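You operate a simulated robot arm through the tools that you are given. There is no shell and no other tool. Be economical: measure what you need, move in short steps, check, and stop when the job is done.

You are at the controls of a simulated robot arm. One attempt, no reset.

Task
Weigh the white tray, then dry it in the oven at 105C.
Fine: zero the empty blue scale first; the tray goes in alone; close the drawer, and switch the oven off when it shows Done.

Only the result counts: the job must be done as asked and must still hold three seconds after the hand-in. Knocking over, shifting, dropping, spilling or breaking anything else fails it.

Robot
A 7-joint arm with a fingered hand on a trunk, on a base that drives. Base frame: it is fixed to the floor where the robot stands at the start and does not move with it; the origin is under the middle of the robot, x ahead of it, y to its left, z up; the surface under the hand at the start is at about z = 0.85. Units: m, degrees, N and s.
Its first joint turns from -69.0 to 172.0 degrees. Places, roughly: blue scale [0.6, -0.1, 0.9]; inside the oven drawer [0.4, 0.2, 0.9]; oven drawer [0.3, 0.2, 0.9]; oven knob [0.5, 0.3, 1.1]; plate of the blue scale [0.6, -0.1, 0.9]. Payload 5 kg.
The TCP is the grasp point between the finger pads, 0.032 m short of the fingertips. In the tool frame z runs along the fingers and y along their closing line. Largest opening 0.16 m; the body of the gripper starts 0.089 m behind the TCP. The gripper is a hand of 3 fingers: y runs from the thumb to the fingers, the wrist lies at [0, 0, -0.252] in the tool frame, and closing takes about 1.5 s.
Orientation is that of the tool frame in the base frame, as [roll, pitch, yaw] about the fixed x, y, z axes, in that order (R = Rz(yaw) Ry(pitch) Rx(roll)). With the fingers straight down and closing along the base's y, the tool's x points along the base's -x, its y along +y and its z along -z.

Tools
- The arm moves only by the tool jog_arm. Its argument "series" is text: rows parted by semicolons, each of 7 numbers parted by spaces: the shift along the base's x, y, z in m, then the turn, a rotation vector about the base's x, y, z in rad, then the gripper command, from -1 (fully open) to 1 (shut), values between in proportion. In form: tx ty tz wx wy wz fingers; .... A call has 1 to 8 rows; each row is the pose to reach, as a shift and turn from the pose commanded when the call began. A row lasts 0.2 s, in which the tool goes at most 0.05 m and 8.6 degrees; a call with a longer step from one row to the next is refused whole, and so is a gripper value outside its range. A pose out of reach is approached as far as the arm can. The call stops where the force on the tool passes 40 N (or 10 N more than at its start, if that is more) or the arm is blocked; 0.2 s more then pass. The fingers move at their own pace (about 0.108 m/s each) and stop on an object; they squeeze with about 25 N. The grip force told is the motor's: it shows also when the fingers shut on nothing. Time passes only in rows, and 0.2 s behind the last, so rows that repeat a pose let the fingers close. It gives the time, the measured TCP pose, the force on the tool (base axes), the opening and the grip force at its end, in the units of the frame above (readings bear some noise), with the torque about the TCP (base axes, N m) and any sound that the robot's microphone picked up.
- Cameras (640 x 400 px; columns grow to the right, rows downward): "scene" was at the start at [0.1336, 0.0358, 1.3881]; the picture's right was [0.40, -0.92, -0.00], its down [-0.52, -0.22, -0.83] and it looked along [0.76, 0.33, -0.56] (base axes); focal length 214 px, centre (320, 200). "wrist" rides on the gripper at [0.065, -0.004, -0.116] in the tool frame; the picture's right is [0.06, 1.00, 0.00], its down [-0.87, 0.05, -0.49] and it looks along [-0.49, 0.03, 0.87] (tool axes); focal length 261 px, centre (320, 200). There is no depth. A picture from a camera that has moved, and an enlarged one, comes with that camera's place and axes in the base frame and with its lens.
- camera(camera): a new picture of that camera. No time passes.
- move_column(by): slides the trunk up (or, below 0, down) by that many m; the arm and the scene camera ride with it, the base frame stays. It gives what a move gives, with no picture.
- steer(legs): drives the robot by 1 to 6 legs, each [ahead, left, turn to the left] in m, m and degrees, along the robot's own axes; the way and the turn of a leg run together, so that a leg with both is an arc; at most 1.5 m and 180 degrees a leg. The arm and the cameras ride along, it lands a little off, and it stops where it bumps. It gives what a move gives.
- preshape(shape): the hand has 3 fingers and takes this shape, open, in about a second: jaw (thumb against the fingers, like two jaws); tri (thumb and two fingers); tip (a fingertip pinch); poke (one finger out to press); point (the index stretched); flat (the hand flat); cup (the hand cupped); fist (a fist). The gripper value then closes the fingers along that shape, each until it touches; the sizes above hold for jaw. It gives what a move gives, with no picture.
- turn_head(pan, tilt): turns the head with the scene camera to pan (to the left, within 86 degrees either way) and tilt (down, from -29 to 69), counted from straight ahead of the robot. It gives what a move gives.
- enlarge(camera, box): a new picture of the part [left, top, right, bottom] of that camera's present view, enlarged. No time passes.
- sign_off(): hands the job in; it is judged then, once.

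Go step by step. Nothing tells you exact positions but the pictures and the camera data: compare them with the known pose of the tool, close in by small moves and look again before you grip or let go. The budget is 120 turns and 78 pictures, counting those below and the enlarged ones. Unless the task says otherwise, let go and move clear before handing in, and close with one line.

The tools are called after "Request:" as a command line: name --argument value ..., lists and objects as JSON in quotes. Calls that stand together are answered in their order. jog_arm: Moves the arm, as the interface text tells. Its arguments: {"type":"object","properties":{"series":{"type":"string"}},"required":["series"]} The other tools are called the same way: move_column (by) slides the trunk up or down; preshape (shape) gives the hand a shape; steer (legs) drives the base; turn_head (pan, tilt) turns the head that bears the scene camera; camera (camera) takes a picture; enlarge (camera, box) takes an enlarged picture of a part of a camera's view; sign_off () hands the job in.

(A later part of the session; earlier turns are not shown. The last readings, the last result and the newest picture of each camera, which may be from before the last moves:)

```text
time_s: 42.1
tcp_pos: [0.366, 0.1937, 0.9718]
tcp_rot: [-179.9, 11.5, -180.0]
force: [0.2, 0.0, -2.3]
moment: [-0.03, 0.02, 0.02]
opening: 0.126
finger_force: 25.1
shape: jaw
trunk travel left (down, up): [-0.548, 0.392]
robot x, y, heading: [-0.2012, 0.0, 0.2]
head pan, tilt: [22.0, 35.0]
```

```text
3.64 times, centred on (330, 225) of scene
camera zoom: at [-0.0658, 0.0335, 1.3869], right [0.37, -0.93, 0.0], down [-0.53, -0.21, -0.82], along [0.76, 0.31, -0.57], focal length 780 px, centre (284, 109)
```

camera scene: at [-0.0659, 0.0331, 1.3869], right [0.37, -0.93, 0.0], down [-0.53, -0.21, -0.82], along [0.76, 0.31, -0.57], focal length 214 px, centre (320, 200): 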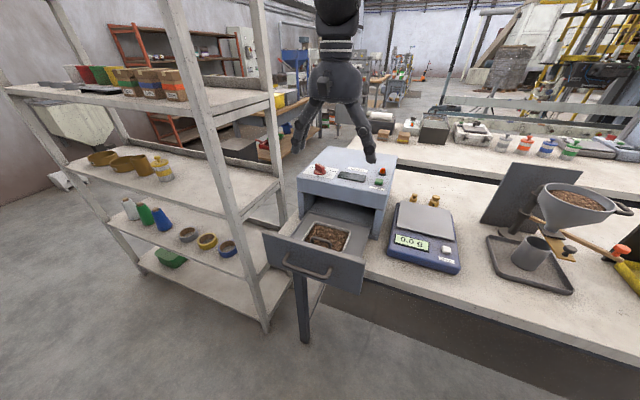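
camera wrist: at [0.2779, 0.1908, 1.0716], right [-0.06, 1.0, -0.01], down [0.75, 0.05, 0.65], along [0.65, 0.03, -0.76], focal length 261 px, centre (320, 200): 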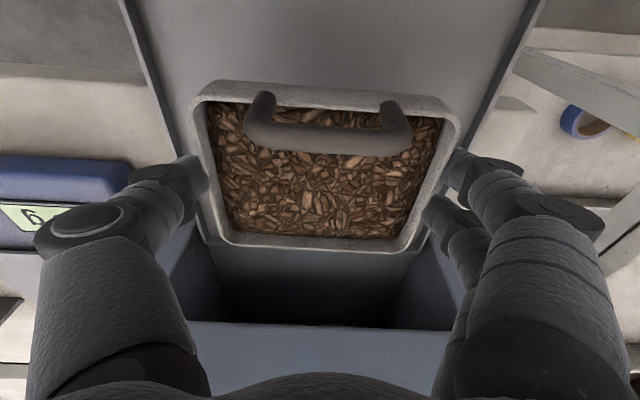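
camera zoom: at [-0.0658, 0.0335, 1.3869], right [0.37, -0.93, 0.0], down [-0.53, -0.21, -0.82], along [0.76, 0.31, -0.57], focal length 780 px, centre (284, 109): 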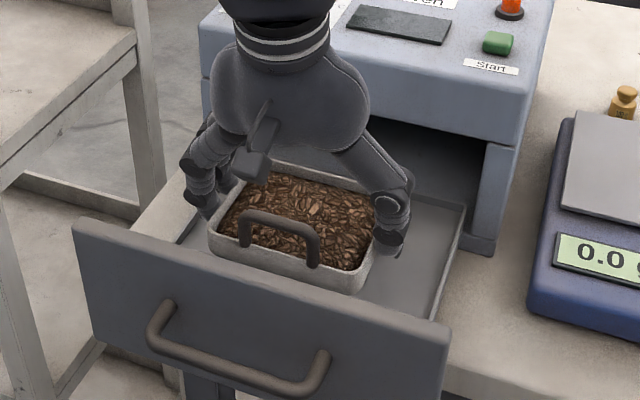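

Now lower to the drawer floor (contact expected near TCP z 0.917) and release.

Request:
jog_arm --series "0.014 0 -0.02 0 0 0 1; 0.014 0 -0.04 0 0 0 1; 0.014 0 -0.05 0 0 0 1; 0.014 0 -0.054 0 0 0 1; 0.014 0 -0.054 0 0 0 1"

Request:
enlarge --camera "scene" --box '[270, 170, 390, 280]'

```text
time_s: 43.3
tcp_pos: [0.3796, 0.1931, 0.92]
tcp_rot: [180.0, 11.7, 180.0]
force: [6.8, 1.0, 38.9]
moment: [0.11, -0.33, -0.06]
opening: 0.1248
finger_force: 25.4
shape: jaw
trunk travel left (down, up): [-0.548, 0.392]
robot x, y, heading: [-0.2046, 0.0003, -0.2]
head pan, tilt: [22.0, 35.0]
```

```text
3.64 times, centred on (330, 225) of scene
camera zoom: at [-0.0677, 0.0327, 1.3874], right [0.37, -0.93, 0.0], down [-0.53, -0.21, -0.82], along [0.76, 0.31, -0.57], focal length 780 px, centre (284, 109)
```

zoom: 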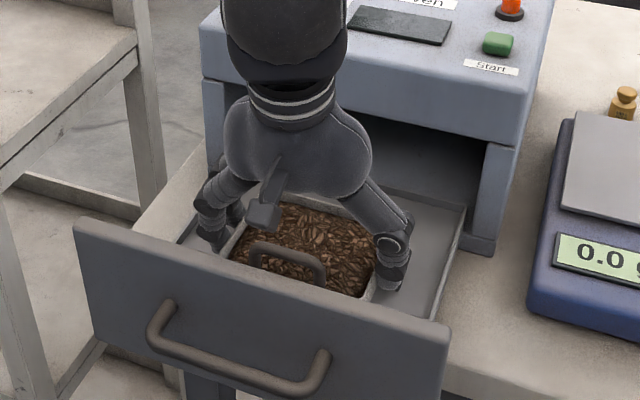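

The tray is on the drawer floor. I relieve the pressure, open, and lift clear.

Request:
jog_arm --series "0 0 0.003 0 0 0 0.5; 0 0 0.004 0 0 0 -0.5; 0 0 0.006 0 0 0 -1; 0 0 0.006 0 0 0 -1; 0 0 0.03 0 0 0 -1; -0.005 0 0.07 0 0 0 -1; -0.005 0 0.11 0 0 0 -1; -0.005 0 0.15 0 0 0 -1"

Request:
jog_arm --series "0 0 0.04 0 0 0 -1; 0 0 0.08 0 0.05 0 -1; 0 0 0.11 0 0.1 0 -1; 0 0 0.13 0 0.2 0 -1; 0 0 0.13 0 0.2 0 -1"

Request:
camera --camera "wrist"

Request:
camera --camera "scene"

```text
time_s: 45.1
tcp_pos: [0.3737, 0.1957, 1.0692]
tcp_rot: [-180.0, 11.5, -180.0]
force: [-0.8, 0.0, 0.1]
moment: [0.04, -0.02, 0.01]
opening: 0.1599
finger_force: 0.1
shape: jaw
trunk travel left (down, up): [-0.548, 0.392]
robot x, y, heading: [-0.1982, 0.0008, 0.2]
head pan, tilt: [22.0, 35.0]
```

```text
time_s: 46.3
tcp_pos: [0.3749, 0.1939, 1.1969]
tcp_rot: [180.0, -0.1, -180.0]
force: [-0.4, 0.0, 0.3]
moment: [0.02, -0.04, -0.01]
opening: 0.1597
finger_force: 0.1
shape: jaw
trunk travel left (down, up): [-0.548, 0.392]
robot x, y, heading: [-0.1992, 0.0003, -0.2]
head pan, tilt: [22.0, 35.0]
```

```text
40 pictures are left
camera wrist: at [0.3092, 0.1904, 1.3125], right [-0.06, 1.0, 0.0], down [0.87, 0.05, 0.49], along [0.49, 0.03, -0.87], focal length 261 px, centre (320, 200)
```

wrist: 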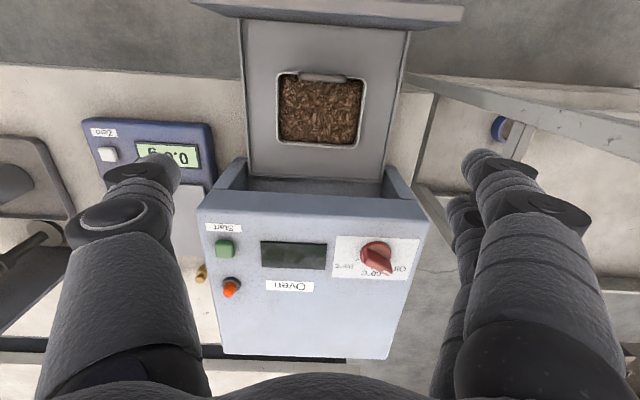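

```text
39 pictures are left
camera scene: at [-0.0663, 0.0334, 1.3869], right [0.37, -0.93, 0.0], down [-0.53, -0.21, -0.82], along [0.76, 0.31, -0.57], focal length 214 px, centre (320, 200)
```

scene: 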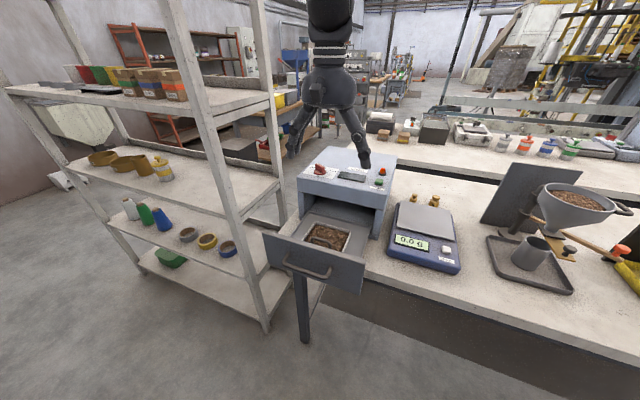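

The tray is back in place alone and nothing else has moved. To close the drawer I need more room, so I back up 0.15 m and make a fist.

Request:
steer --legs '[[-0.17, 0, 0]]'

Request:
preshape --shape "fist"

Request:
turn_head --pan 18 --tilt 35

Request:
camera --camera "scene"

Request:
camera --camera "wrist"

```text
time_s: 47.8
tcp_pos: [0.2004, 0.1934, 1.1971]
tcp_rot: [-180.0, 0.0, 179.9]
force: [-0.4, 0.8, 0.1]
moment: [0.01, -0.01, 0.02]
opening: 0.1599
finger_force: 0.1
shape: jaw
trunk travel left (down, up): [-0.548, 0.392]
robot x, y, heading: [-0.3733, 0.0033, -0.2]
head pan, tilt: [22.0, 35.0]
```

```text
time_s: 48.7
tcp_pos: [0.2018, 0.1938, 1.197]
tcp_rot: [-180.0, -0.1, 179.8]
force: [1.0, -0.9, 0.1]
moment: [0.0, -0.02, 0.04]
opening: 0.0004
finger_force: 0.0
shape: fist
trunk travel left (down, up): [-0.548, 0.392]
robot x, y, heading: [-0.3701, -0.0001, 0.1]
head pan, tilt: [22.0, 35.0]
```

```text
time_s: 49.4
tcp_pos: [0.2018, 0.1939, 1.1963]
tcp_rot: [180.0, 0.0, 179.9]
force: [0.3, 0.0, 0.6]
moment: [-0.03, 0.01, 0.0]
opening: 0.0001
finger_force: 0.1
shape: fist
trunk travel left (down, up): [-0.548, 0.392]
robot x, y, heading: [-0.3736, 0.0014, -0.0]
head pan, tilt: [18.0, 35.0]
```

```text
38 pictures are left
camera scene: at [-0.238, 0.0276, 1.3869], right [0.31, -0.95, 0.0], down [-0.55, -0.18, -0.82], along [0.78, 0.25, -0.57], focal length 214 px, centre (320, 200)
```

scene: 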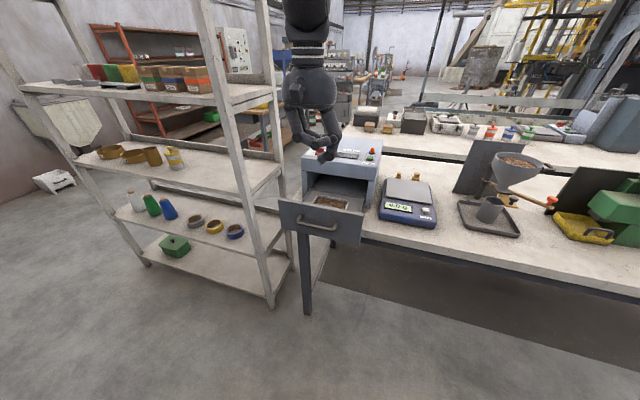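

```text
37 pictures are left
camera wrist: at [0.1356, 0.1897, 1.3122], right [-0.06, 1.0, 0.0], down [0.87, 0.05, 0.49], along [0.49, 0.03, -0.87], focal length 261 px, centre (320, 200)
```

wrist: 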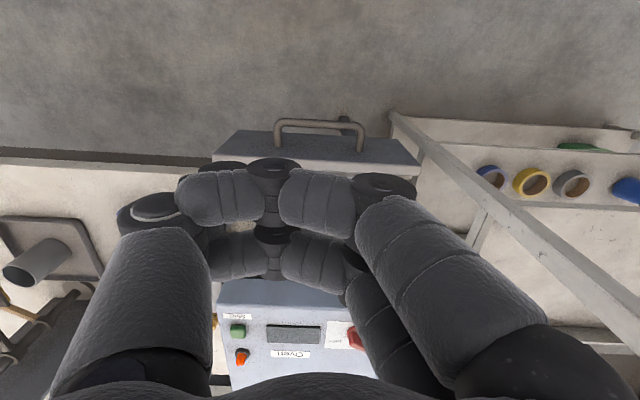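

Fist formed; the handle bar is near x 0.23 and y 0.13–0.26, with the panel face at x≈0.275. I move down in front of the handle.

Request:
jog_arm --series "-0.04 0 -0.02 0 0 0 -1; -0.06 0 -0.06 0 0 0 -1; -0.06 0 -0.11 0 0 0 -1; -0.06 0 -0.16 0 0 0 -1; -0.06 0 -0.21 0 0 0 -1; -0.06 0 -0.26 0 0 0 -1; -0.06 0 -0.31 0 0 0 -1; -0.06 0 -0.31 0 0 0 -1"

Request:
enlarge --camera "scene" --box '[220, 110, 420, 290]'

Request:
camera --camera "wrist"

```text
time_s: 51.2
tcp_pos: [0.1406, 0.1907, 0.8875]
tcp_rot: [-179.9, 0.2, 179.9]
force: [0.2, -0.9, -0.9]
moment: [-0.05, 0.01, 0.0]
opening: 0.0
finger_force: 0.1
shape: fist
trunk travel left (down, up): [-0.548, 0.392]
robot x, y, heading: [-0.3743, -0.0024, -0.3]
head pan, tilt: [18.0, 35.0]
```

```text
2.22 times, centred on (320, 200) of scene
camera zoom: at [-0.2387, 0.0276, 1.387], right [0.31, -0.95, 0.0], down [-0.55, -0.18, -0.82], along [0.78, 0.25, -0.57], focal length 477 px, centre (320, 200)
```

zoom: 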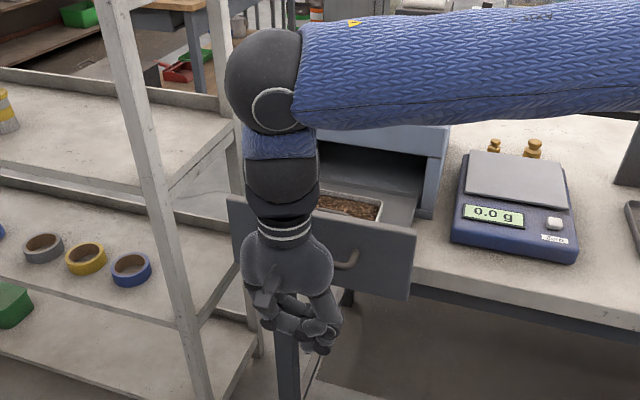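

```text
35 pictures are left
camera wrist: at [0.0743, 0.1876, 1.0029], right [-0.06, 1.0, 0.0], down [0.87, 0.05, 0.49], along [0.49, 0.03, -0.87], focal length 261 px, centre (320, 200)
```

wrist: 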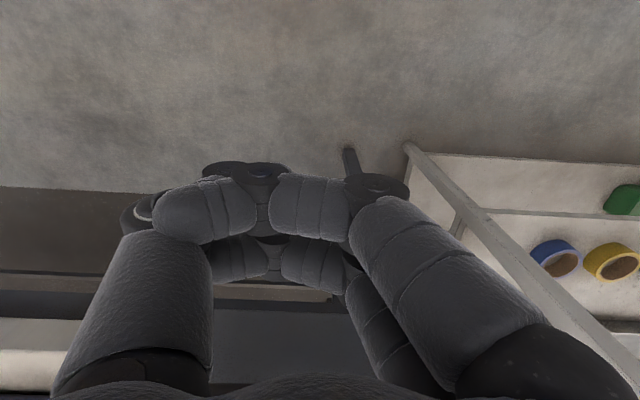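

The handle bar is higher than I thought, at about z 0.945 on a panel spanning 0.877–0.987. I raise the fist to that level and push forward.

Request:
jog_arm --series "0 0.002 0.03 0 0 0 -1; 0 0.002 0.045 0 0 0 -1; 0.02 0.002 0.045 0 0 0 -1; 0.04 0.002 0.045 0 0 0 -1; 0.055 0.002 0.045 0 0 0 -1; 0.07 0.002 0.045 0 0 0 -1; 0.085 0.002 0.045 0 0 0 -1"

Request:
enlarge --camera "scene" --box '[220, 110, 420, 290]'

Request:
camera --camera "wrist"

```text
time_s: 52.8
tcp_pos: [0.2268, 0.1948, 0.9303]
tcp_rot: [180.0, -0.1, 179.8]
force: [-0.5, 0.4, 0.0]
moment: [-0.02, -0.02, -0.02]
opening: 0.0001
finger_force: 0.0
shape: fist
trunk travel left (down, up): [-0.548, 0.392]
robot x, y, heading: [-0.3761, 0.0008, 0.2]
head pan, tilt: [18.0, 35.0]
```

```text
2.22 times, centred on (320, 200) of scene
camera zoom: at [-0.2379, 0.0275, 1.3868], right [0.31, -0.95, 0.0], down [-0.55, -0.18, -0.82], along [0.78, 0.25, -0.57], focal length 477 px, centre (320, 200)
```

zoom: 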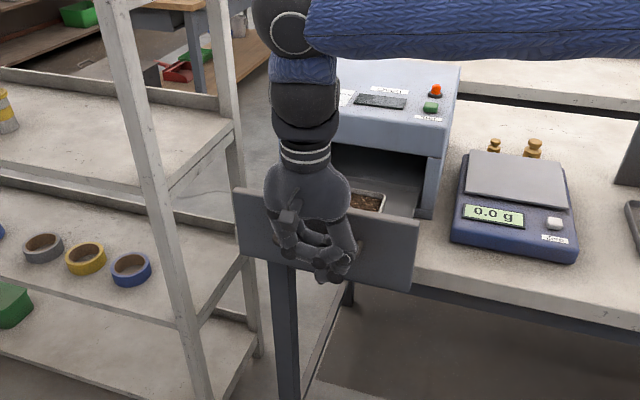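

```text
33 pictures are left
camera wrist: at [0.1601, 0.1917, 1.0466], right [-0.06, 1.0, 0.0], down [0.87, 0.05, 0.49], along [0.49, 0.03, -0.87], focal length 261 px, centre (320, 200)
```

wrist: 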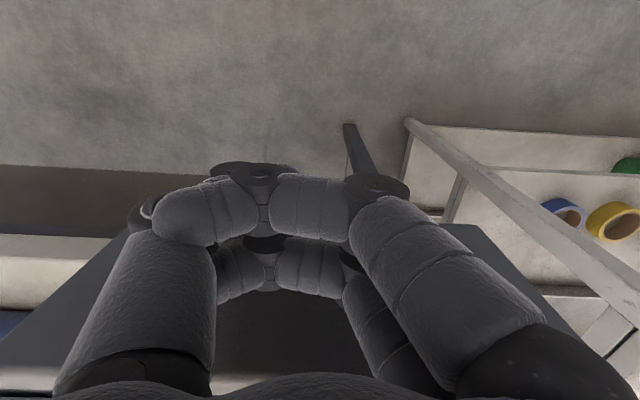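

The panel has begun moving with almost no resistance. I keep pushing in.

Request:
jog_arm --series "0.02 0 0 0 0 0 -1; 0.04 0 0 0 0 0 -1; 0.06 0 0 0 0 0 -1; 0.08 0 0 0 0 0 -1; 0.1 0 0 0 0 0 -1; 0.115 0 0 0 0 0 -1; 0.125 0 0 0 0 0 -1"

Request:
enlarge --camera "scene" --box '[220, 110, 420, 290]'

```text
time_s: 54.4
tcp_pos: [0.3531, 0.197, 0.932]
tcp_rot: [-180.0, 0.0, 179.9]
force: [0.2, -0.9, -0.1]
moment: [-0.03, 0.02, -0.05]
opening: 0.0002
finger_force: 0.0
shape: fist
trunk travel left (down, up): [-0.548, 0.392]
robot x, y, heading: [-0.3744, -0.0001, -0.2]
head pan, tilt: [18.0, 35.0]
```

```text
2.22 times, centred on (320, 200) of scene
camera zoom: at [-0.2379, 0.0276, 1.3869], right [0.31, -0.95, 0.0], down [-0.55, -0.18, -0.82], along [0.78, 0.25, -0.57], focal length 477 px, centre (320, 200)
```

zoom: 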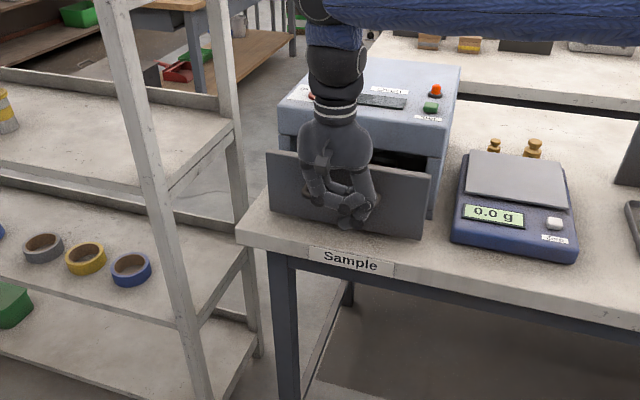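

About 0.05 m remains. I continue in small steps watching the force.

Request:
jog_arm --series "0.01 0 0 0 0 0 -1; 0.02 0 0 0 0 0 -1; 0.028 0 0 0 0 0 -1; 0.035 0 0 0 0 0 -1; 0.04 0 0 0 0 0 -1"

Request:
enlarge --camera "scene" --box '[260, 110, 400, 230]'

```text
time_s: 55.6
tcp_pos: [0.3928, 0.1948, 0.9313]
tcp_rot: [-179.9, 0.0, 179.9]
force: [-0.3, -0.1, 1.0]
moment: [-0.03, 0.04, -0.03]
opening: 0.0001
finger_force: 0.1
shape: fist
trunk travel left (down, up): [-0.548, 0.392]
robot x, y, heading: [-0.3733, 0.0025, -0.6]
head pan, tilt: [18.0, 35.0]
```

```text
3.33 times, centred on (330, 170) of scene
camera zoom: at [-0.238, 0.0276, 1.3869], right [0.31, -0.95, 0.0], down [-0.55, -0.18, -0.82], along [0.78, 0.25, -0.57], focal length 715 px, centre (287, 300)
```

zoom: 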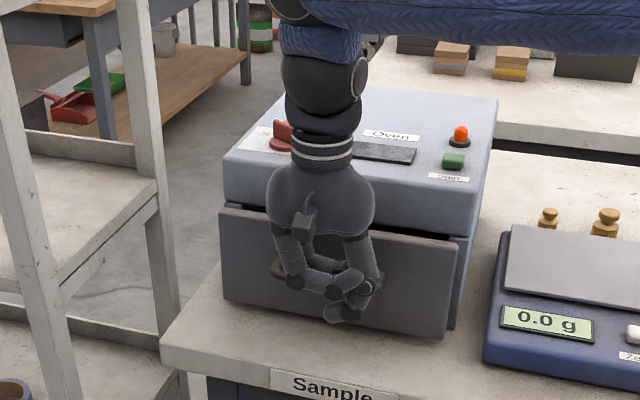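

Only a small gap is left. I push the last bit.

Request:
jog_arm --series "0.006 0 0 0 0 0 -1; 0.012 0 0 0 0 0 -1; 0.016 0 0 0 0 0 -1; 0.020 0 0 0 0 0 -1; 0.024 0 0 0 0 0 -1; 0.028 0 0 0 0 0 -1"

Request:
enlarge --camera "scene" --box '[260, 110, 400, 230]'

```text
time_s: 57.0
tcp_pos: [0.4176, 0.1946, 0.9318]
tcp_rot: [180.0, 0.1, 179.9]
force: [-16.8, -1.9, -2.3]
moment: [0.12, -0.09, -0.74]
opening: 0.0
finger_force: 0.0
shape: fist
trunk travel left (down, up): [-0.548, 0.392]
robot x, y, heading: [-0.3752, 0.0005, 0.2]
head pan, tilt: [18.0, 35.0]
```

```text
3.33 times, centred on (330, 170) of scene
camera zoom: at [-0.2393, 0.0274, 1.387], right [0.31, -0.95, 0.0], down [-0.55, -0.18, -0.82], along [0.78, 0.25, -0.57], focal length 715 px, centre (287, 300)
```

zoom: 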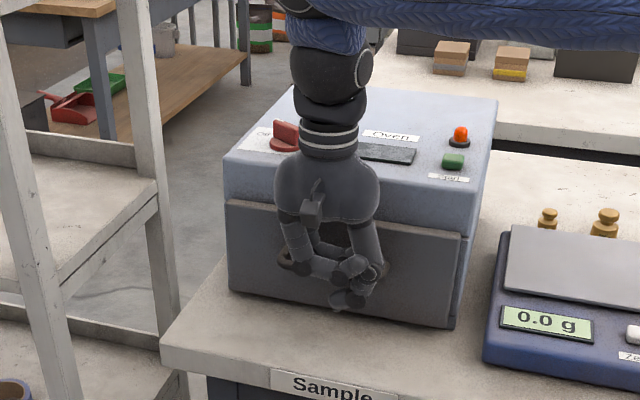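

The drawer is flush with the oven and resists with 17 N. I back away slowly, checking it doesn't follow the hand.

Request:
jog_arm --series "-0.015 0 0 0 0 0 -1; -0.03 0 0 0 0 0 -1; -0.06 0 0 0 0 0 -1; -0.1 0 0 0 0 0 -1; -0.14 0 0 0 0 0 -1; -0.14 0 0 0 0 0 -1"

Request:
enlarge --camera "scene" --box '[260, 110, 400, 230]'

```text
time_s: 58.4
tcp_pos: [0.2808, 0.1944, 0.9296]
tcp_rot: [-180.0, 0.0, 179.9]
force: [0.7, 1.0, 0.0]
moment: [-0.02, 0.02, -0.05]
opening: 0.0
finger_force: 0.1
shape: fist
trunk travel left (down, up): [-0.548, 0.392]
robot x, y, heading: [-0.3722, 0.002, -0.2]
head pan, tilt: [18.0, 35.0]
```

```text
3.33 times, centred on (330, 170) of scene
camera zoom: at [-0.2376, 0.0276, 1.3868], right [0.31, -0.95, 0.0], down [-0.55, -0.18, -0.82], along [0.78, 0.25, -0.57], focal length 715 px, centre (287, 300)
```

zoom: 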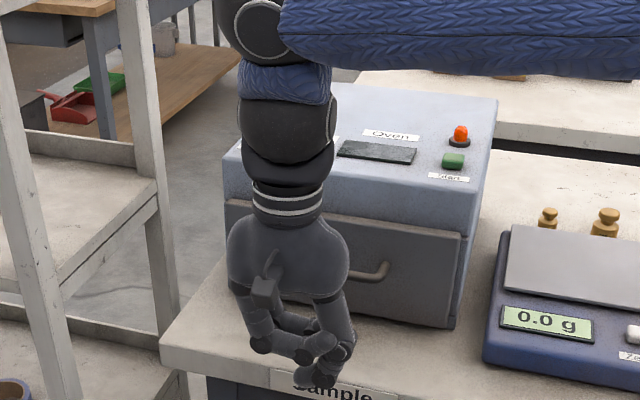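

The drawer stays shut. I raise the hand, drive forward 0.15 m, and look at the knob from above with the wrist camera.

Request:
jog_arm --series "-0.02 0 0.04 0 0 0 -1; -0.02 0 0.08 0 0 0 -1; -0.02 0 0.13 0 0 0 -1; -0.02 0.03 0.17 0 0 0 -1; -0.02 0.06 0.21 0 0 0 -1; -0.02 0.09 0.25 0 0 0 -1; -0.02 0.09 0.3 0 0 0 -1; -0.02 0.09 0.34 0 0 0 -1"

Request:
steer --legs '[[0.15, 0, 0]]'

Request:
preshape --shape "jaw"

Request:
camera --camera "wrist"

```text
time_s: 60.2
tcp_pos: [0.2571, 0.2854, 1.2743]
tcp_rot: [180.0, 0.1, 179.9]
force: [0.1, -0.8, 0.0]
moment: [-0.06, -0.02, 0.04]
opening: 0.0003
finger_force: 0.0
shape: fist
trunk travel left (down, up): [-0.548, 0.392]
robot x, y, heading: [-0.3764, 0.0007, -0.2]
head pan, tilt: [18.0, 35.0]
```

```text
time_s: 61.5
tcp_pos: [0.4072, 0.2854, 1.2709]
tcp_rot: [180.0, -0.1, -179.9]
force: [0.7, -0.3, -1.0]
moment: [0.04, 0.02, -0.05]
opening: 0.0002
finger_force: 0.0
shape: fist
trunk travel left (down, up): [-0.548, 0.392]
robot x, y, heading: [-0.2261, 0.0001, 0.2]
head pan, tilt: [18.0, 35.0]
```

```text
time_s: 62.4
tcp_pos: [0.4064, 0.2842, 1.2718]
tcp_rot: [-180.0, 0.0, -180.0]
force: [0.6, 0.4, -0.2]
moment: [-0.03, 0.03, 0.01]
opening: 0.1601
finger_force: 0.0
shape: jaw
trunk travel left (down, up): [-0.548, 0.392]
robot x, y, heading: [-0.2295, -0.0008, 0.2]
head pan, tilt: [18.0, 35.0]
```

```text
28 pictures are left
camera wrist: at [0.3403, 0.2812, 1.388], right [-0.06, 1.0, 0.0], down [0.87, 0.05, 0.49], along [0.49, 0.03, -0.87], focal length 261 px, centre (320, 200)
```

wrist: 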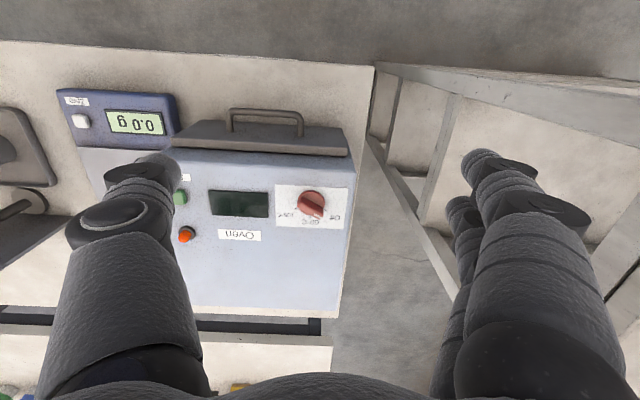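

Request:
enlarge --camera "wrist" --box '[260, 170, 360, 240]'

Request:
turn_head --pan 22 --tilt 25

Request:
camera --camera "scene"

```text
5.71 times, centred on (310, 205) of wrist
camera zoom: at [0.3403, 0.2812, 1.388], right [-0.06, 1.0, 0.0], down [0.87, 0.05, 0.49], along [0.49, 0.03, -0.87], focal length 1489 px, centre (377, 171)
```

zoom: 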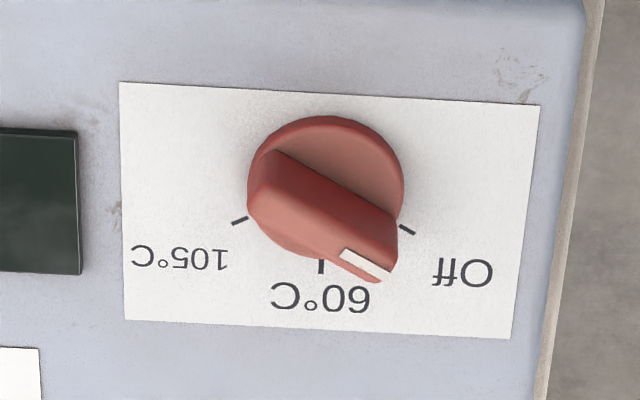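

```text
time_s: 63.1
tcp_pos: [0.4065, 0.2844, 1.2731]
tcp_rot: [179.9, -0.1, -180.0]
force: [0.5, -0.4, -0.1]
moment: [0.03, -0.02, 0.0]
opening: 0.16
finger_force: 0.1
shape: jaw
trunk travel left (down, up): [-0.548, 0.392]
robot x, y, heading: [-0.2269, -0.0011, -0.2]
head pan, tilt: [22.0, 25.0]
```

```text
26 pictures are left
camera scene: at [-0.0881, 0.0351, 1.4026], right [0.37, -0.93, 0.0], down [-0.39, -0.16, -0.91], along [0.84, 0.34, -0.42], focal length 214 px, centre (320, 200)
```

scene: 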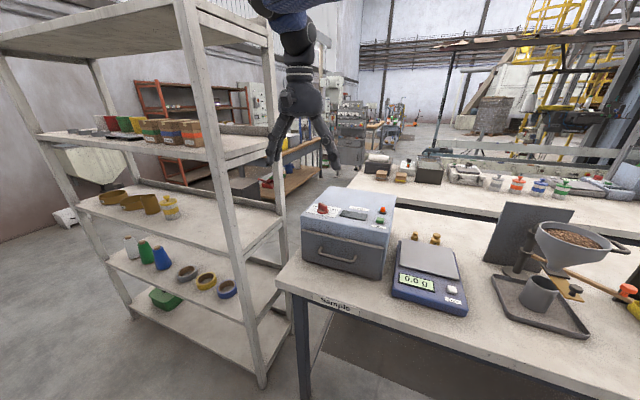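

The knob pointer is at Off; 60 is 60° clockwise and 105 is 120° clockwise, with the knob at about (0.528, 0.278, 1.06). I turn the hand +60° so the jaws straddle the ridge, and go above it.

Request:
jog_arm --series "0.02 0 0 0 0 0.15 -1; 0.04 0 0 0 0 0.3 -1; 0.06 0 0 0 0 0.45 -1; 0.08 0 0 0 0 0.6 -1; 0.1 0 0 0 0 0.75 -1; 0.122 -0.004 0 0 0 0.9 -1; 0.122 -0.006 -0.03 0 0 1.047 -1; 0.122 -0.006 -0.07 0 0 1.047 -1"

Request:
camera --camera "wrist"

```text
time_s: 65.0
tcp_pos: [0.531, 0.2756, 1.1994]
tcp_rot: [179.8, 0.0, -120.0]
force: [0.5, -0.4, 0.3]
moment: [0.07, 0.04, 0.01]
opening: 0.1599
finger_force: 0.2
shape: jaw
trunk travel left (down, up): [-0.548, 0.392]
robot x, y, heading: [-0.2273, -0.0005, -0.0]
head pan, tilt: [22.0, 25.0]
```

```text
25 pictures are left
camera wrist: at [0.5016, 0.2172, 1.3154], right [-0.9, 0.44, 0.0], down [0.39, 0.78, 0.49], along [0.22, 0.44, -0.87], focal length 261 px, centre (320, 200)
```

wrist: 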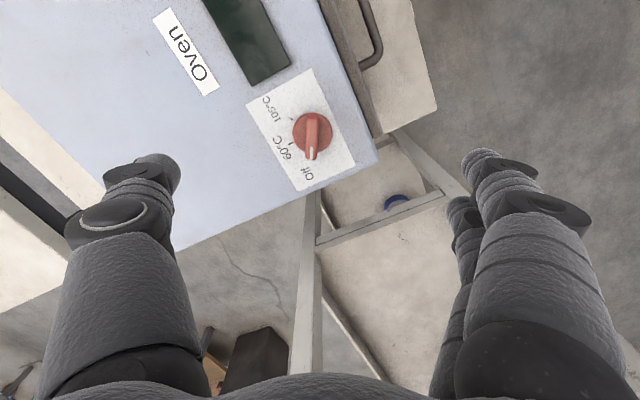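

Ridge and jaw are aligned; the knob refines to about (0.536, 0.275). I lower closer with the jaw partly closed.

Request:
jog_arm --series "0.003 0 -0.03 0 0 0 -0.4; 0.005 0 -0.06 0 0 0 0.2; 0.005 0 -0.075 0 0 0 0.2; 0.005 0 -0.075 0 0 0 0.2; 0.005 0 -0.075 0 0 0 0.2"

Request:
camera --camera "wrist"

Request:
enlarge --camera "scene" --box '[270, 150, 400, 250]'

```text
time_s: 66.2
tcp_pos: [0.5371, 0.2792, 1.1263]
tcp_rot: [179.8, 0.0, -120.0]
force: [1.0, -0.6, 0.4]
moment: [-0.01, 0.0, -0.03]
opening: 0.0647
finger_force: 0.0
shape: jaw
trunk travel left (down, up): [-0.548, 0.392]
robot x, y, heading: [-0.2246, -0.0004, 0.1]
head pan, tilt: [22.0, 25.0]
```

```text
24 pictures are left
camera wrist: at [0.5047, 0.2204, 1.2425], right [-0.9, 0.44, 0.0], down [0.39, 0.78, 0.49], along [0.22, 0.44, -0.87], focal length 261 px, centre (320, 200)
```

wrist: 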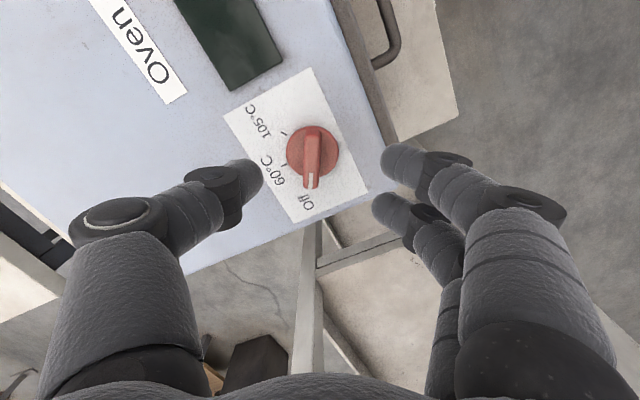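

```text
4.00 times, centred on (335, 200) of scene
camera zoom: at [-0.0877, 0.0349, 1.4026], right [0.38, -0.93, 0.0], down [-0.39, -0.16, -0.91], along [0.84, 0.34, -0.42], focal length 858 px, centre (260, 200)
```

zoom: 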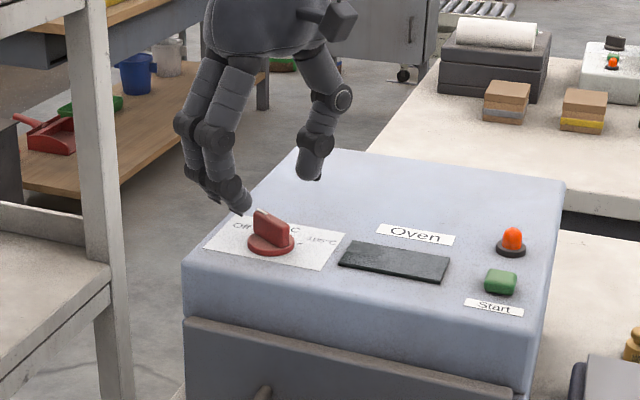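

The knob is at (0.5375, 0.274) with its ridge top at z≈1.08. I lower so the tips flank the ridge, then close.

Request:
jog_arm --series "0 -0.004 -0.015 0 0 0 0.2; 0 -0.004 -0.026 0 0 0 0.2; 0 -0.004 -0.032 0 0 0 0.2; 0 -0.004 -0.032 0 0 0 0.2"

Request:
jog_arm --series "0 0 0 0 0 0 0.5; 0 0 0 0 0 0 0.7; 0 0 0 0 0 0 0.9; 0 0 0 0 0 0 1; 0 0 0 0 0 0 1"

Request:
enlarge --camera "scene" --box '[270, 150, 400, 250]'

```text
time_s: 67.2
tcp_pos: [0.5342, 0.2771, 1.0956]
tcp_rot: [-180.0, 0.1, -120.0]
force: [0.1, -0.6, 0.3]
moment: [-0.02, -0.01, -0.02]
opening: 0.0646
finger_force: 0.0
shape: jaw
trunk travel left (down, up): [-0.548, 0.392]
robot x, y, heading: [-0.2262, -0.0009, 0.1]
head pan, tilt: [22.0, 25.0]
```

```text
time_s: 68.3
tcp_pos: [0.5337, 0.2755, 1.0977]
tcp_rot: [179.9, 0.1, -120.0]
force: [1.1, 2.6, 16.1]
moment: [0.05, -0.11, -0.01]
opening: 0.0
finger_force: 25.1
shape: jaw
trunk travel left (down, up): [-0.548, 0.392]
robot x, y, heading: [-0.2273, -0.0026, -0.0]
head pan, tilt: [22.0, 25.0]
```

```text
4.00 times, centred on (335, 200) of scene
camera zoom: at [-0.0891, 0.0349, 1.4031], right [0.38, -0.93, 0.0], down [-0.39, -0.16, -0.91], along [0.84, 0.34, -0.42], focal length 858 px, centre (260, 200)
```

zoom: 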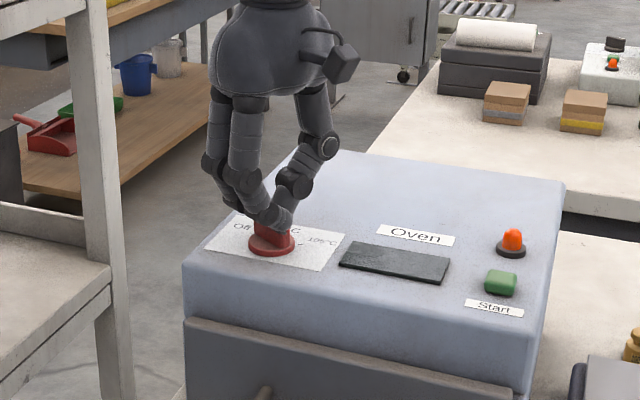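

The tips shut on top of the ridge instead of around it. I reopen, lower about 14 mm more, and close again.

Request:
jog_arm --series "0.003 -0.002 0.008 0 0 0 0.4; 0.003 -0.002 0.008 0 0 0 0.4; 0.003 -0.002 0.002 0 0 0 0.4; 0.003 -0.002 -0.006 0 0 0 0.4; 0.003 -0.002 -0.014 0 0 0 0.4; 0.003 -0.002 -0.014 0 0 0 0.4"

Request:
enlarge --camera "scene" --box '[290, 170, 350, 220]'

```text
time_s: 69.8
tcp_pos: [0.5366, 0.2736, 1.0818]
tcp_rot: [180.0, 0.1, -120.1]
force: [-1.2, -0.1, -0.6]
moment: [0.02, -0.02, 0.02]
opening: 0.0476
finger_force: 0.0
shape: jaw
trunk travel left (down, up): [-0.548, 0.392]
robot x, y, heading: [-0.2261, -0.0004, -0.0]
head pan, tilt: [22.0, 25.0]
```

```text
8.00 times, centred on (320, 195) of scene
camera zoom: at [-0.0882, 0.0352, 1.4027], right [0.38, -0.93, 0.0], down [-0.39, -0.16, -0.91], along [0.84, 0.34, -0.42], focal length 1716 px, centre (320, 240)
```

zoom: 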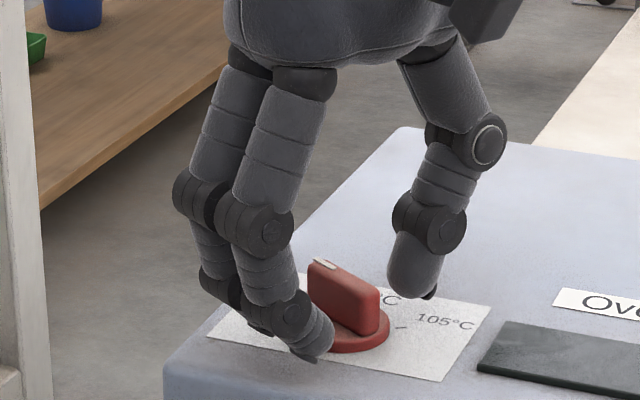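

The fingers now straddle the ridge well. I close on it.

Request:
jog_arm --series "0 0 0 0 0 0 0.6; 0 0 0 0 0 0 0.8; 0 0 0 0 0 0 1; 0 0 0 0 0 0 1"

Request:
enlarge --camera "scene" --box '[290, 170, 350, 220]'

```text
time_s: 70.8
tcp_pos: [0.5366, 0.273, 1.0808]
tcp_rot: [179.9, 0.1, -120.1]
force: [-1.2, -0.5, -3.8]
moment: [-0.03, 0.06, 0.01]
opening: 0.007
finger_force: 25.0
shape: jaw
trunk travel left (down, up): [-0.548, 0.392]
robot x, y, heading: [-0.2245, -0.0007, -0.4]
head pan, tilt: [22.0, 25.0]
```

```text
8.00 times, centred on (320, 195) of scene
camera zoom: at [-0.0879, 0.0352, 1.4026], right [0.38, -0.93, 0.0], down [-0.39, -0.16, -0.91], along [0.84, 0.34, -0.42], focal length 1716 px, centre (320, 240)
```

zoom: 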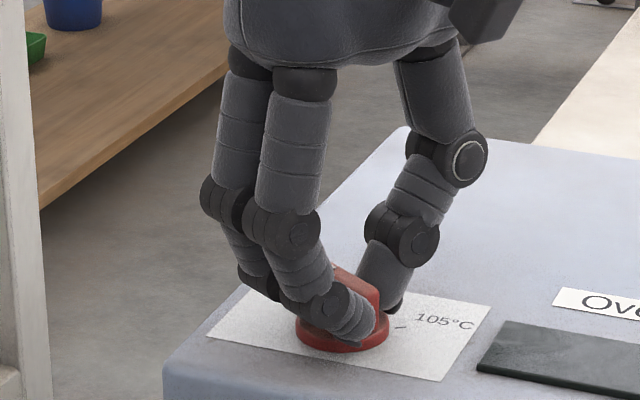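

The ridge is gripped. I rotate clockwise (negative about z) in two runs toward 105.

Request:
jog_arm --series "0 0 0 0 0 -0.13 1; 0 0 0 0 0 -0.26 1; 0 0 0 0 0 -0.39 1; 0 0 0 0 0 -0.52 1; 0 0 0 0 0 -0.65 1; 0 0 0 0 0 -0.78 1; 0 0 0 0 0 -0.91 1; 0 0 0 0 0 -1.047 1"

Request:
enlarge --camera "scene" --box '[290, 170, 350, 220]'

```text
time_s: 72.5
tcp_pos: [0.5338, 0.2773, 1.0822]
tcp_rot: [180.0, -0.1, 180.0]
force: [-14.7, 23.2, 1.6]
moment: [0.63, 0.3, 0.21]
opening: 0.0066
finger_force: 25.0
shape: jaw
trunk travel left (down, up): [-0.548, 0.392]
robot x, y, heading: [-0.2268, -0.0014, -0.0]
head pan, tilt: [22.0, 25.0]
```

```text
8.00 times, centred on (320, 195) of scene
camera zoom: at [-0.0896, 0.0375, 1.4028], right [0.38, -0.93, 0.0], down [-0.39, -0.16, -0.91], along [0.84, 0.34, -0.42], focal length 1716 px, centre (320, 240)
```

zoom: 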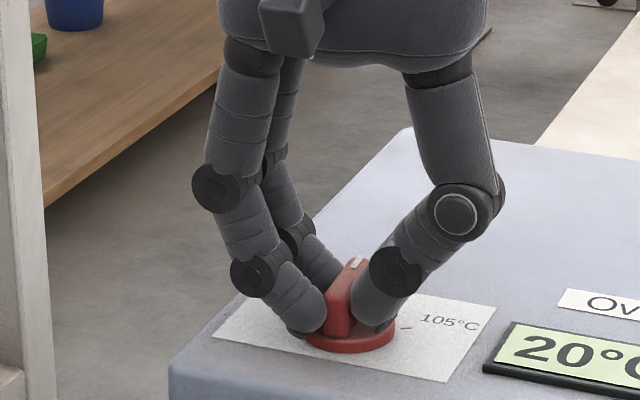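

The display woke (20 °C) and the knob is at 60, but there's some lateral force because my grip is slightly off-axis. I continue the second 60° while correcting sideways.

Request:
jog_arm --series "-0.0035 0.0055 0 0 0 0 1; -0.0035 0.006 0 0 0 -0.14 1; -0.0035 0.007 0 0 0 -0.28 1; -0.003 0.008 0 0 0 -0.42 1; -0.003 0.009 0 0 0 -0.56 1; -0.002 0.010 0 0 0 -0.70 1; -0.001 0.011 0 0 0 -0.84 1"

Request:
jog_arm --series "0 0 0 0 0 -0.10 1; 0 0.0005 0 0 0 -0.207 1; 0 0.0005 0 0 0 -0.207 1"

Request:
enlarge --camera "scene" --box '[290, 160, 390, 230]'

```text
time_s: 74.2
tcp_pos: [0.5359, 0.284, 1.0806]
tcp_rot: [179.9, 0.0, 131.8]
force: [4.3, 8.3, 9.1]
moment: [0.28, -0.22, 0.07]
opening: 0.0068
finger_force: 24.7
shape: jaw
trunk travel left (down, up): [-0.548, 0.392]
robot x, y, heading: [-0.228, 0.0009, 0.2]
head pan, tilt: [22.0, 25.0]
```

```text
time_s: 75.0
tcp_pos: [0.5367, 0.2855, 1.0821]
tcp_rot: [-179.9, 0.0, 120.0]
force: [10.3, 13.0, 9.0]
moment: [0.33, -0.38, 0.12]
opening: 0.0069
finger_force: 25.2
shape: jaw
trunk travel left (down, up): [-0.548, 0.392]
robot x, y, heading: [-0.2247, 0.0005, 0.2]
head pan, tilt: [22.0, 25.0]
```

```text
5.71 times, centred on (340, 195) of scene
camera zoom: at [-0.0877, 0.0361, 1.4026], right [0.38, -0.93, 0.0], down [-0.39, -0.16, -0.91], along [0.84, 0.34, -0.42], focal length 1226 px, centre (206, 229)
```

zoom: 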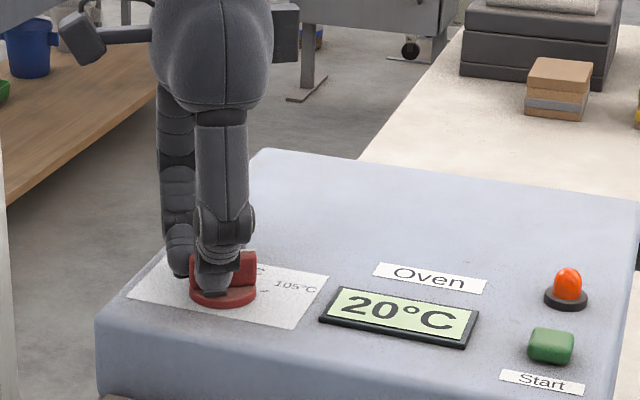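

The knob appears turned to 105. I open, lift straight up and check the pointer.

Request:
jog_arm --series "-0 0 0 0 0 0 0.7; 0 0 0 0 0 0 0.4; 0 0 0 0 0 0 0.3; 0 0 0.02 0 0 0 0.3; 0 0 0.05 0 0 0 0.3; 0 0 0.09 0 0 0 0.3; 0 0 0.12 0 0 0 0.3"

Request:
camera --camera "wrist"

Request:
enlarge --camera "scene" --box '[290, 160, 390, 230]'

```text
time_s: 76.5
tcp_pos: [0.5326, 0.2855, 1.2029]
tcp_rot: [179.9, 0.1, 120.1]
force: [-0.5, 0.6, 0.7]
moment: [0.01, 0.02, 0.02]
opening: 0.0557
finger_force: 0.0
shape: jaw
trunk travel left (down, up): [-0.548, 0.392]
robot x, y, heading: [-0.227, -0.0029, 0.4]
head pan, tilt: [22.0, 25.0]
```

```text
17 pictures are left
camera wrist: at [0.496, 0.3408, 1.3177], right [0.83, 0.55, 0.0], down [0.48, -0.72, 0.49], along [0.27, -0.41, -0.87], focal length 261 px, centre (320, 200)
```

wrist: 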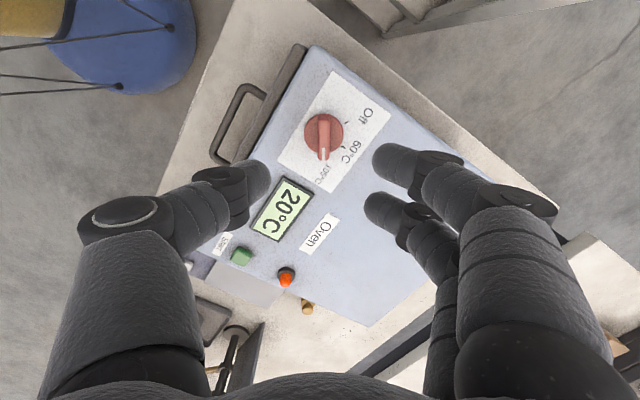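

```text
5.71 times, centred on (340, 195) of scene
camera zoom: at [-0.0886, 0.0355, 1.4026], right [0.38, -0.93, 0.0], down [-0.39, -0.16, -0.91], along [0.84, 0.34, -0.42], focal length 1226 px, centre (206, 229)
```

zoom: 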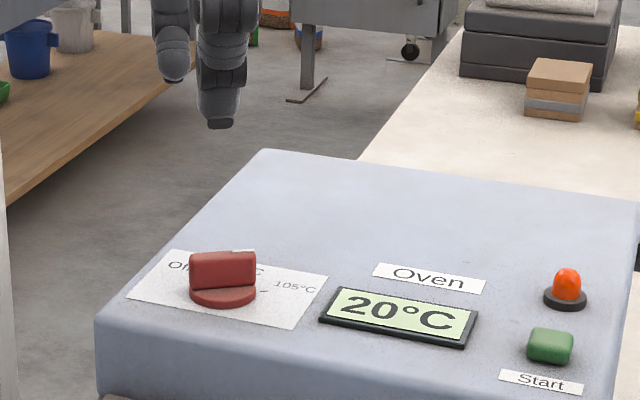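

The pointer is on 105 °C. Next I rotate the hand back and move to above the Start button, estimated at (0.538, 0.085, 1.055), in the poke shape.

Request:
jog_arm --series "0 -0.03 0 0 0 0.15 -0.3; 0 -0.06 0 0 0 0.3 -0.3; 0 -0.09 0 0 0 0.45 -0.3; 0 -0.12 0 0 0 0.6 -0.3; 0 -0.15 0 0 0 0.75 -0.3; 0 -0.18 0 0 0 0.9 -0.3; 0 -0.2 0 0 0 1.047 -0.3; 0 -0.2 0 0 0 1.047 -0.3"

Request:
preshape --shape "poke"

Request:
jog_arm --series "0 0 -0.03 0 0 0 -1; 0 0 -0.06 0 0 0 -1; 0 0 -0.06 0 0 0 -1"

Request:
camera --camera "wrist"

Request:
enlarge --camera "scene" --box '[310, 160, 410, 230]'

```text
time_s: 78.3
tcp_pos: [0.5349, 0.0846, 1.2017]
tcp_rot: [-180.0, 0.0, -179.9]
force: [0.6, -0.1, -0.9]
moment: [-0.07, 0.0, 0.01]
opening: 0.1037
finger_force: 0.0
shape: jaw
trunk travel left (down, up): [-0.548, 0.392]
robot x, y, heading: [-0.2248, 0.0003, 0.4]
head pan, tilt: [22.0, 25.0]
```

```text
time_s: 79.2
tcp_pos: [0.5349, 0.0846, 1.2017]
tcp_rot: [180.0, 0.0, -180.0]
force: [0.1, -0.2, 0.4]
moment: [-0.02, -0.03, 0.0]
opening: 0.0
finger_force: 0.0
shape: poke
trunk travel left (down, up): [-0.548, 0.392]
robot x, y, heading: [-0.2261, -0.0008, -0.1]
head pan, tilt: [22.0, 25.0]
```

```text
time_s: 80.0
tcp_pos: [0.5367, 0.0853, 1.1422]
tcp_rot: [180.0, 0.0, 180.0]
force: [0.6, 1.1, -0.7]
moment: [-0.02, -0.04, 0.01]
opening: 0.0
finger_force: 0.0
shape: poke
trunk travel left (down, up): [-0.548, 0.392]
robot x, y, heading: [-0.2286, -0.0008, 0.1]
head pan, tilt: [22.0, 25.0]
```

```text
15 pictures are left
camera wrist: at [0.4691, 0.0815, 1.2578], right [-0.06, 1.0, 0.0], down [0.87, 0.05, 0.49], along [0.49, 0.03, -0.87], focal length 261 px, centre (320, 200)
```

wrist: 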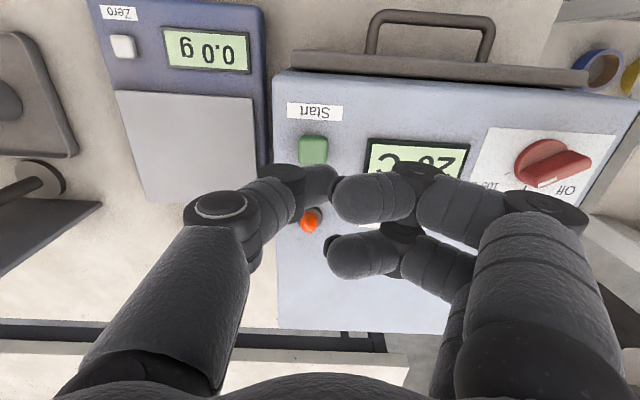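

```text
5.71 times, centred on (360, 195) of scene
camera zoom: at [-0.0884, 0.0351, 1.4027], right [0.38, -0.93, 0.0], down [-0.39, -0.16, -0.91], along [0.84, 0.34, -0.42], focal length 1226 px, centre (91, 229)
```

zoom: 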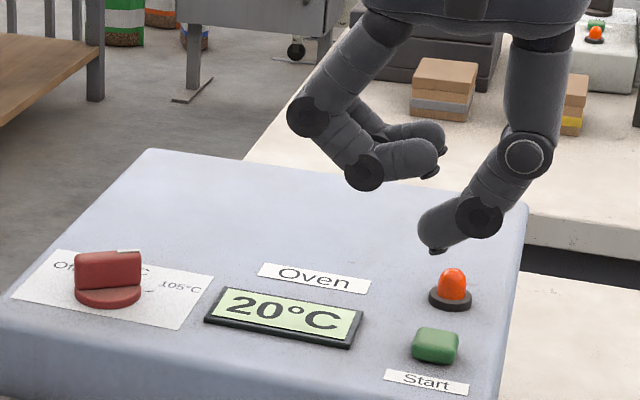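

The Start button is at (0.537, 0.080, 1.055). I press it and withdraw.

Request:
jog_arm --series "0 -0.005 -0.02 0 0 0 -1; 0 -0.005 -0.04 0 0 0 -1; 0 -0.005 -0.052 0 0 0 -1; 0 -0.005 -0.058 0 0 0 -1; 0 -0.005 -0.064 0 0 0 -1; 0 -0.005 -0.05 0 0 0 -1; 0 -0.005 -0.01 0 0 0 -1; 0 -0.005 0.03 0 0 0 -1"

Request:
enlarge --camera "scene" --box '[310, 160, 410, 230]'

```text
time_s: 81.8
tcp_pos: [0.5334, 0.0779, 1.1735]
tcp_rot: [-179.9, -0.1, -180.0]
force: [-1.5, -0.8, 0.2]
moment: [-0.02, -0.02, 0.02]
opening: 0.0001
finger_force: 0.0
shape: poke
trunk travel left (down, up): [-0.548, 0.392]
robot x, y, heading: [-0.228, 0.0027, 0.0]
head pan, tilt: [22.0, 25.0]
heard: click
```

```text
5.71 times, centred on (360, 195) of scene
camera zoom: at [-0.0891, 0.0356, 1.4026], right [0.38, -0.93, 0.0], down [-0.39, -0.16, -0.91], along [0.84, 0.34, -0.42], focal length 1226 px, centre (91, 229)
```

zoom: 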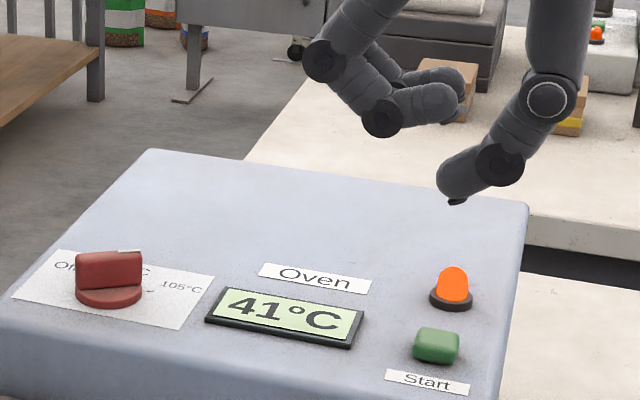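

The oven is heating (41 °C) with the lamp lit. While it runs I bring the open jaw back over the knob at the 105 angle, staying high.

Request:
jog_arm --series "0 0 0.04 0 0 0 -1; 0.002 0.03 0.04 0 0 -0.15 -1; 0.002 0.06 0.04 0 0 -0.3 -1; 0.002 0.09 0.04 0 0 -0.45 -1; 0.002 0.12 0.04 0 0 -0.6 -1; 0.002 0.15 0.04 0 0 -0.75 -1; 0.002 0.18 0.04 0 0 -0.9 -1; 0.002 0.199 0.04 0 0 -1.047 -1"

Request:
preshape --shape "jaw"

Request:
jog_arm --series "0 0 0 0 0 0 0.3; 0 0 0 0 0 0 0.3; 0 0 0 0 0 0 0.3; 0 0 0 0 0 0 0.3;0 0 0 0 0 0 0.3; 0 0 0 0 0 0 0.3; 0 0 0 0 0 0 0.3; 0 0 0 0 0 0 0.3"

Request:
camera --camera "wrist"

```text
time_s: 83.7
tcp_pos: [0.5378, 0.2781, 1.2115]
tcp_rot: [180.0, 0.1, 119.9]
force: [0.7, 1.3, -0.4]
moment: [0.01, 0.0, 0.0]
opening: 0.0
finger_force: 0.1
shape: poke
trunk travel left (down, up): [-0.548, 0.392]
robot x, y, heading: [-0.2232, 0.0009, 0.0]
head pan, tilt: [22.0, 25.0]
```

```text
time_s: 84.5
tcp_pos: [0.5379, 0.2779, 1.21]
tcp_rot: [-180.0, 0.0, 120.1]
force: [-0.2, -0.7, -0.4]
moment: [-0.03, -0.03, 0.02]
opening: 0.16
finger_force: 0.0
shape: jaw
trunk travel left (down, up): [-0.548, 0.392]
robot x, y, heading: [-0.2243, -0.0026, 0.1]
head pan, tilt: [22.0, 25.0]
```

```text
time_s: 86.3
tcp_pos: [0.5371, 0.2786, 1.211]
tcp_rot: [-179.9, 0.0, 120.0]
force: [-0.6, 0.5, 0.6]
moment: [0.01, 0.01, 0.01]
opening: 0.0563
finger_force: 0.1
shape: jaw
trunk travel left (down, up): [-0.548, 0.392]
robot x, y, heading: [-0.2271, 0.0002, 0.1]
head pan, tilt: [22.0, 25.0]
```

```text
12 pictures are left
camera wrist: at [0.4999, 0.333, 1.3265], right [0.83, 0.55, 0.0], down [0.48, -0.73, 0.49], along [0.27, -0.41, -0.87], focal length 261 px, centre (320, 200)
```

wrist: 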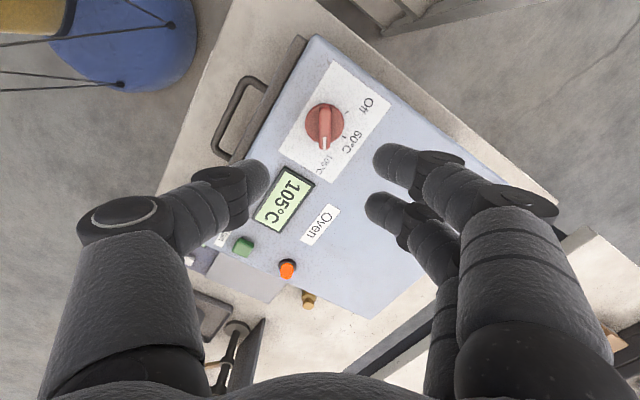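

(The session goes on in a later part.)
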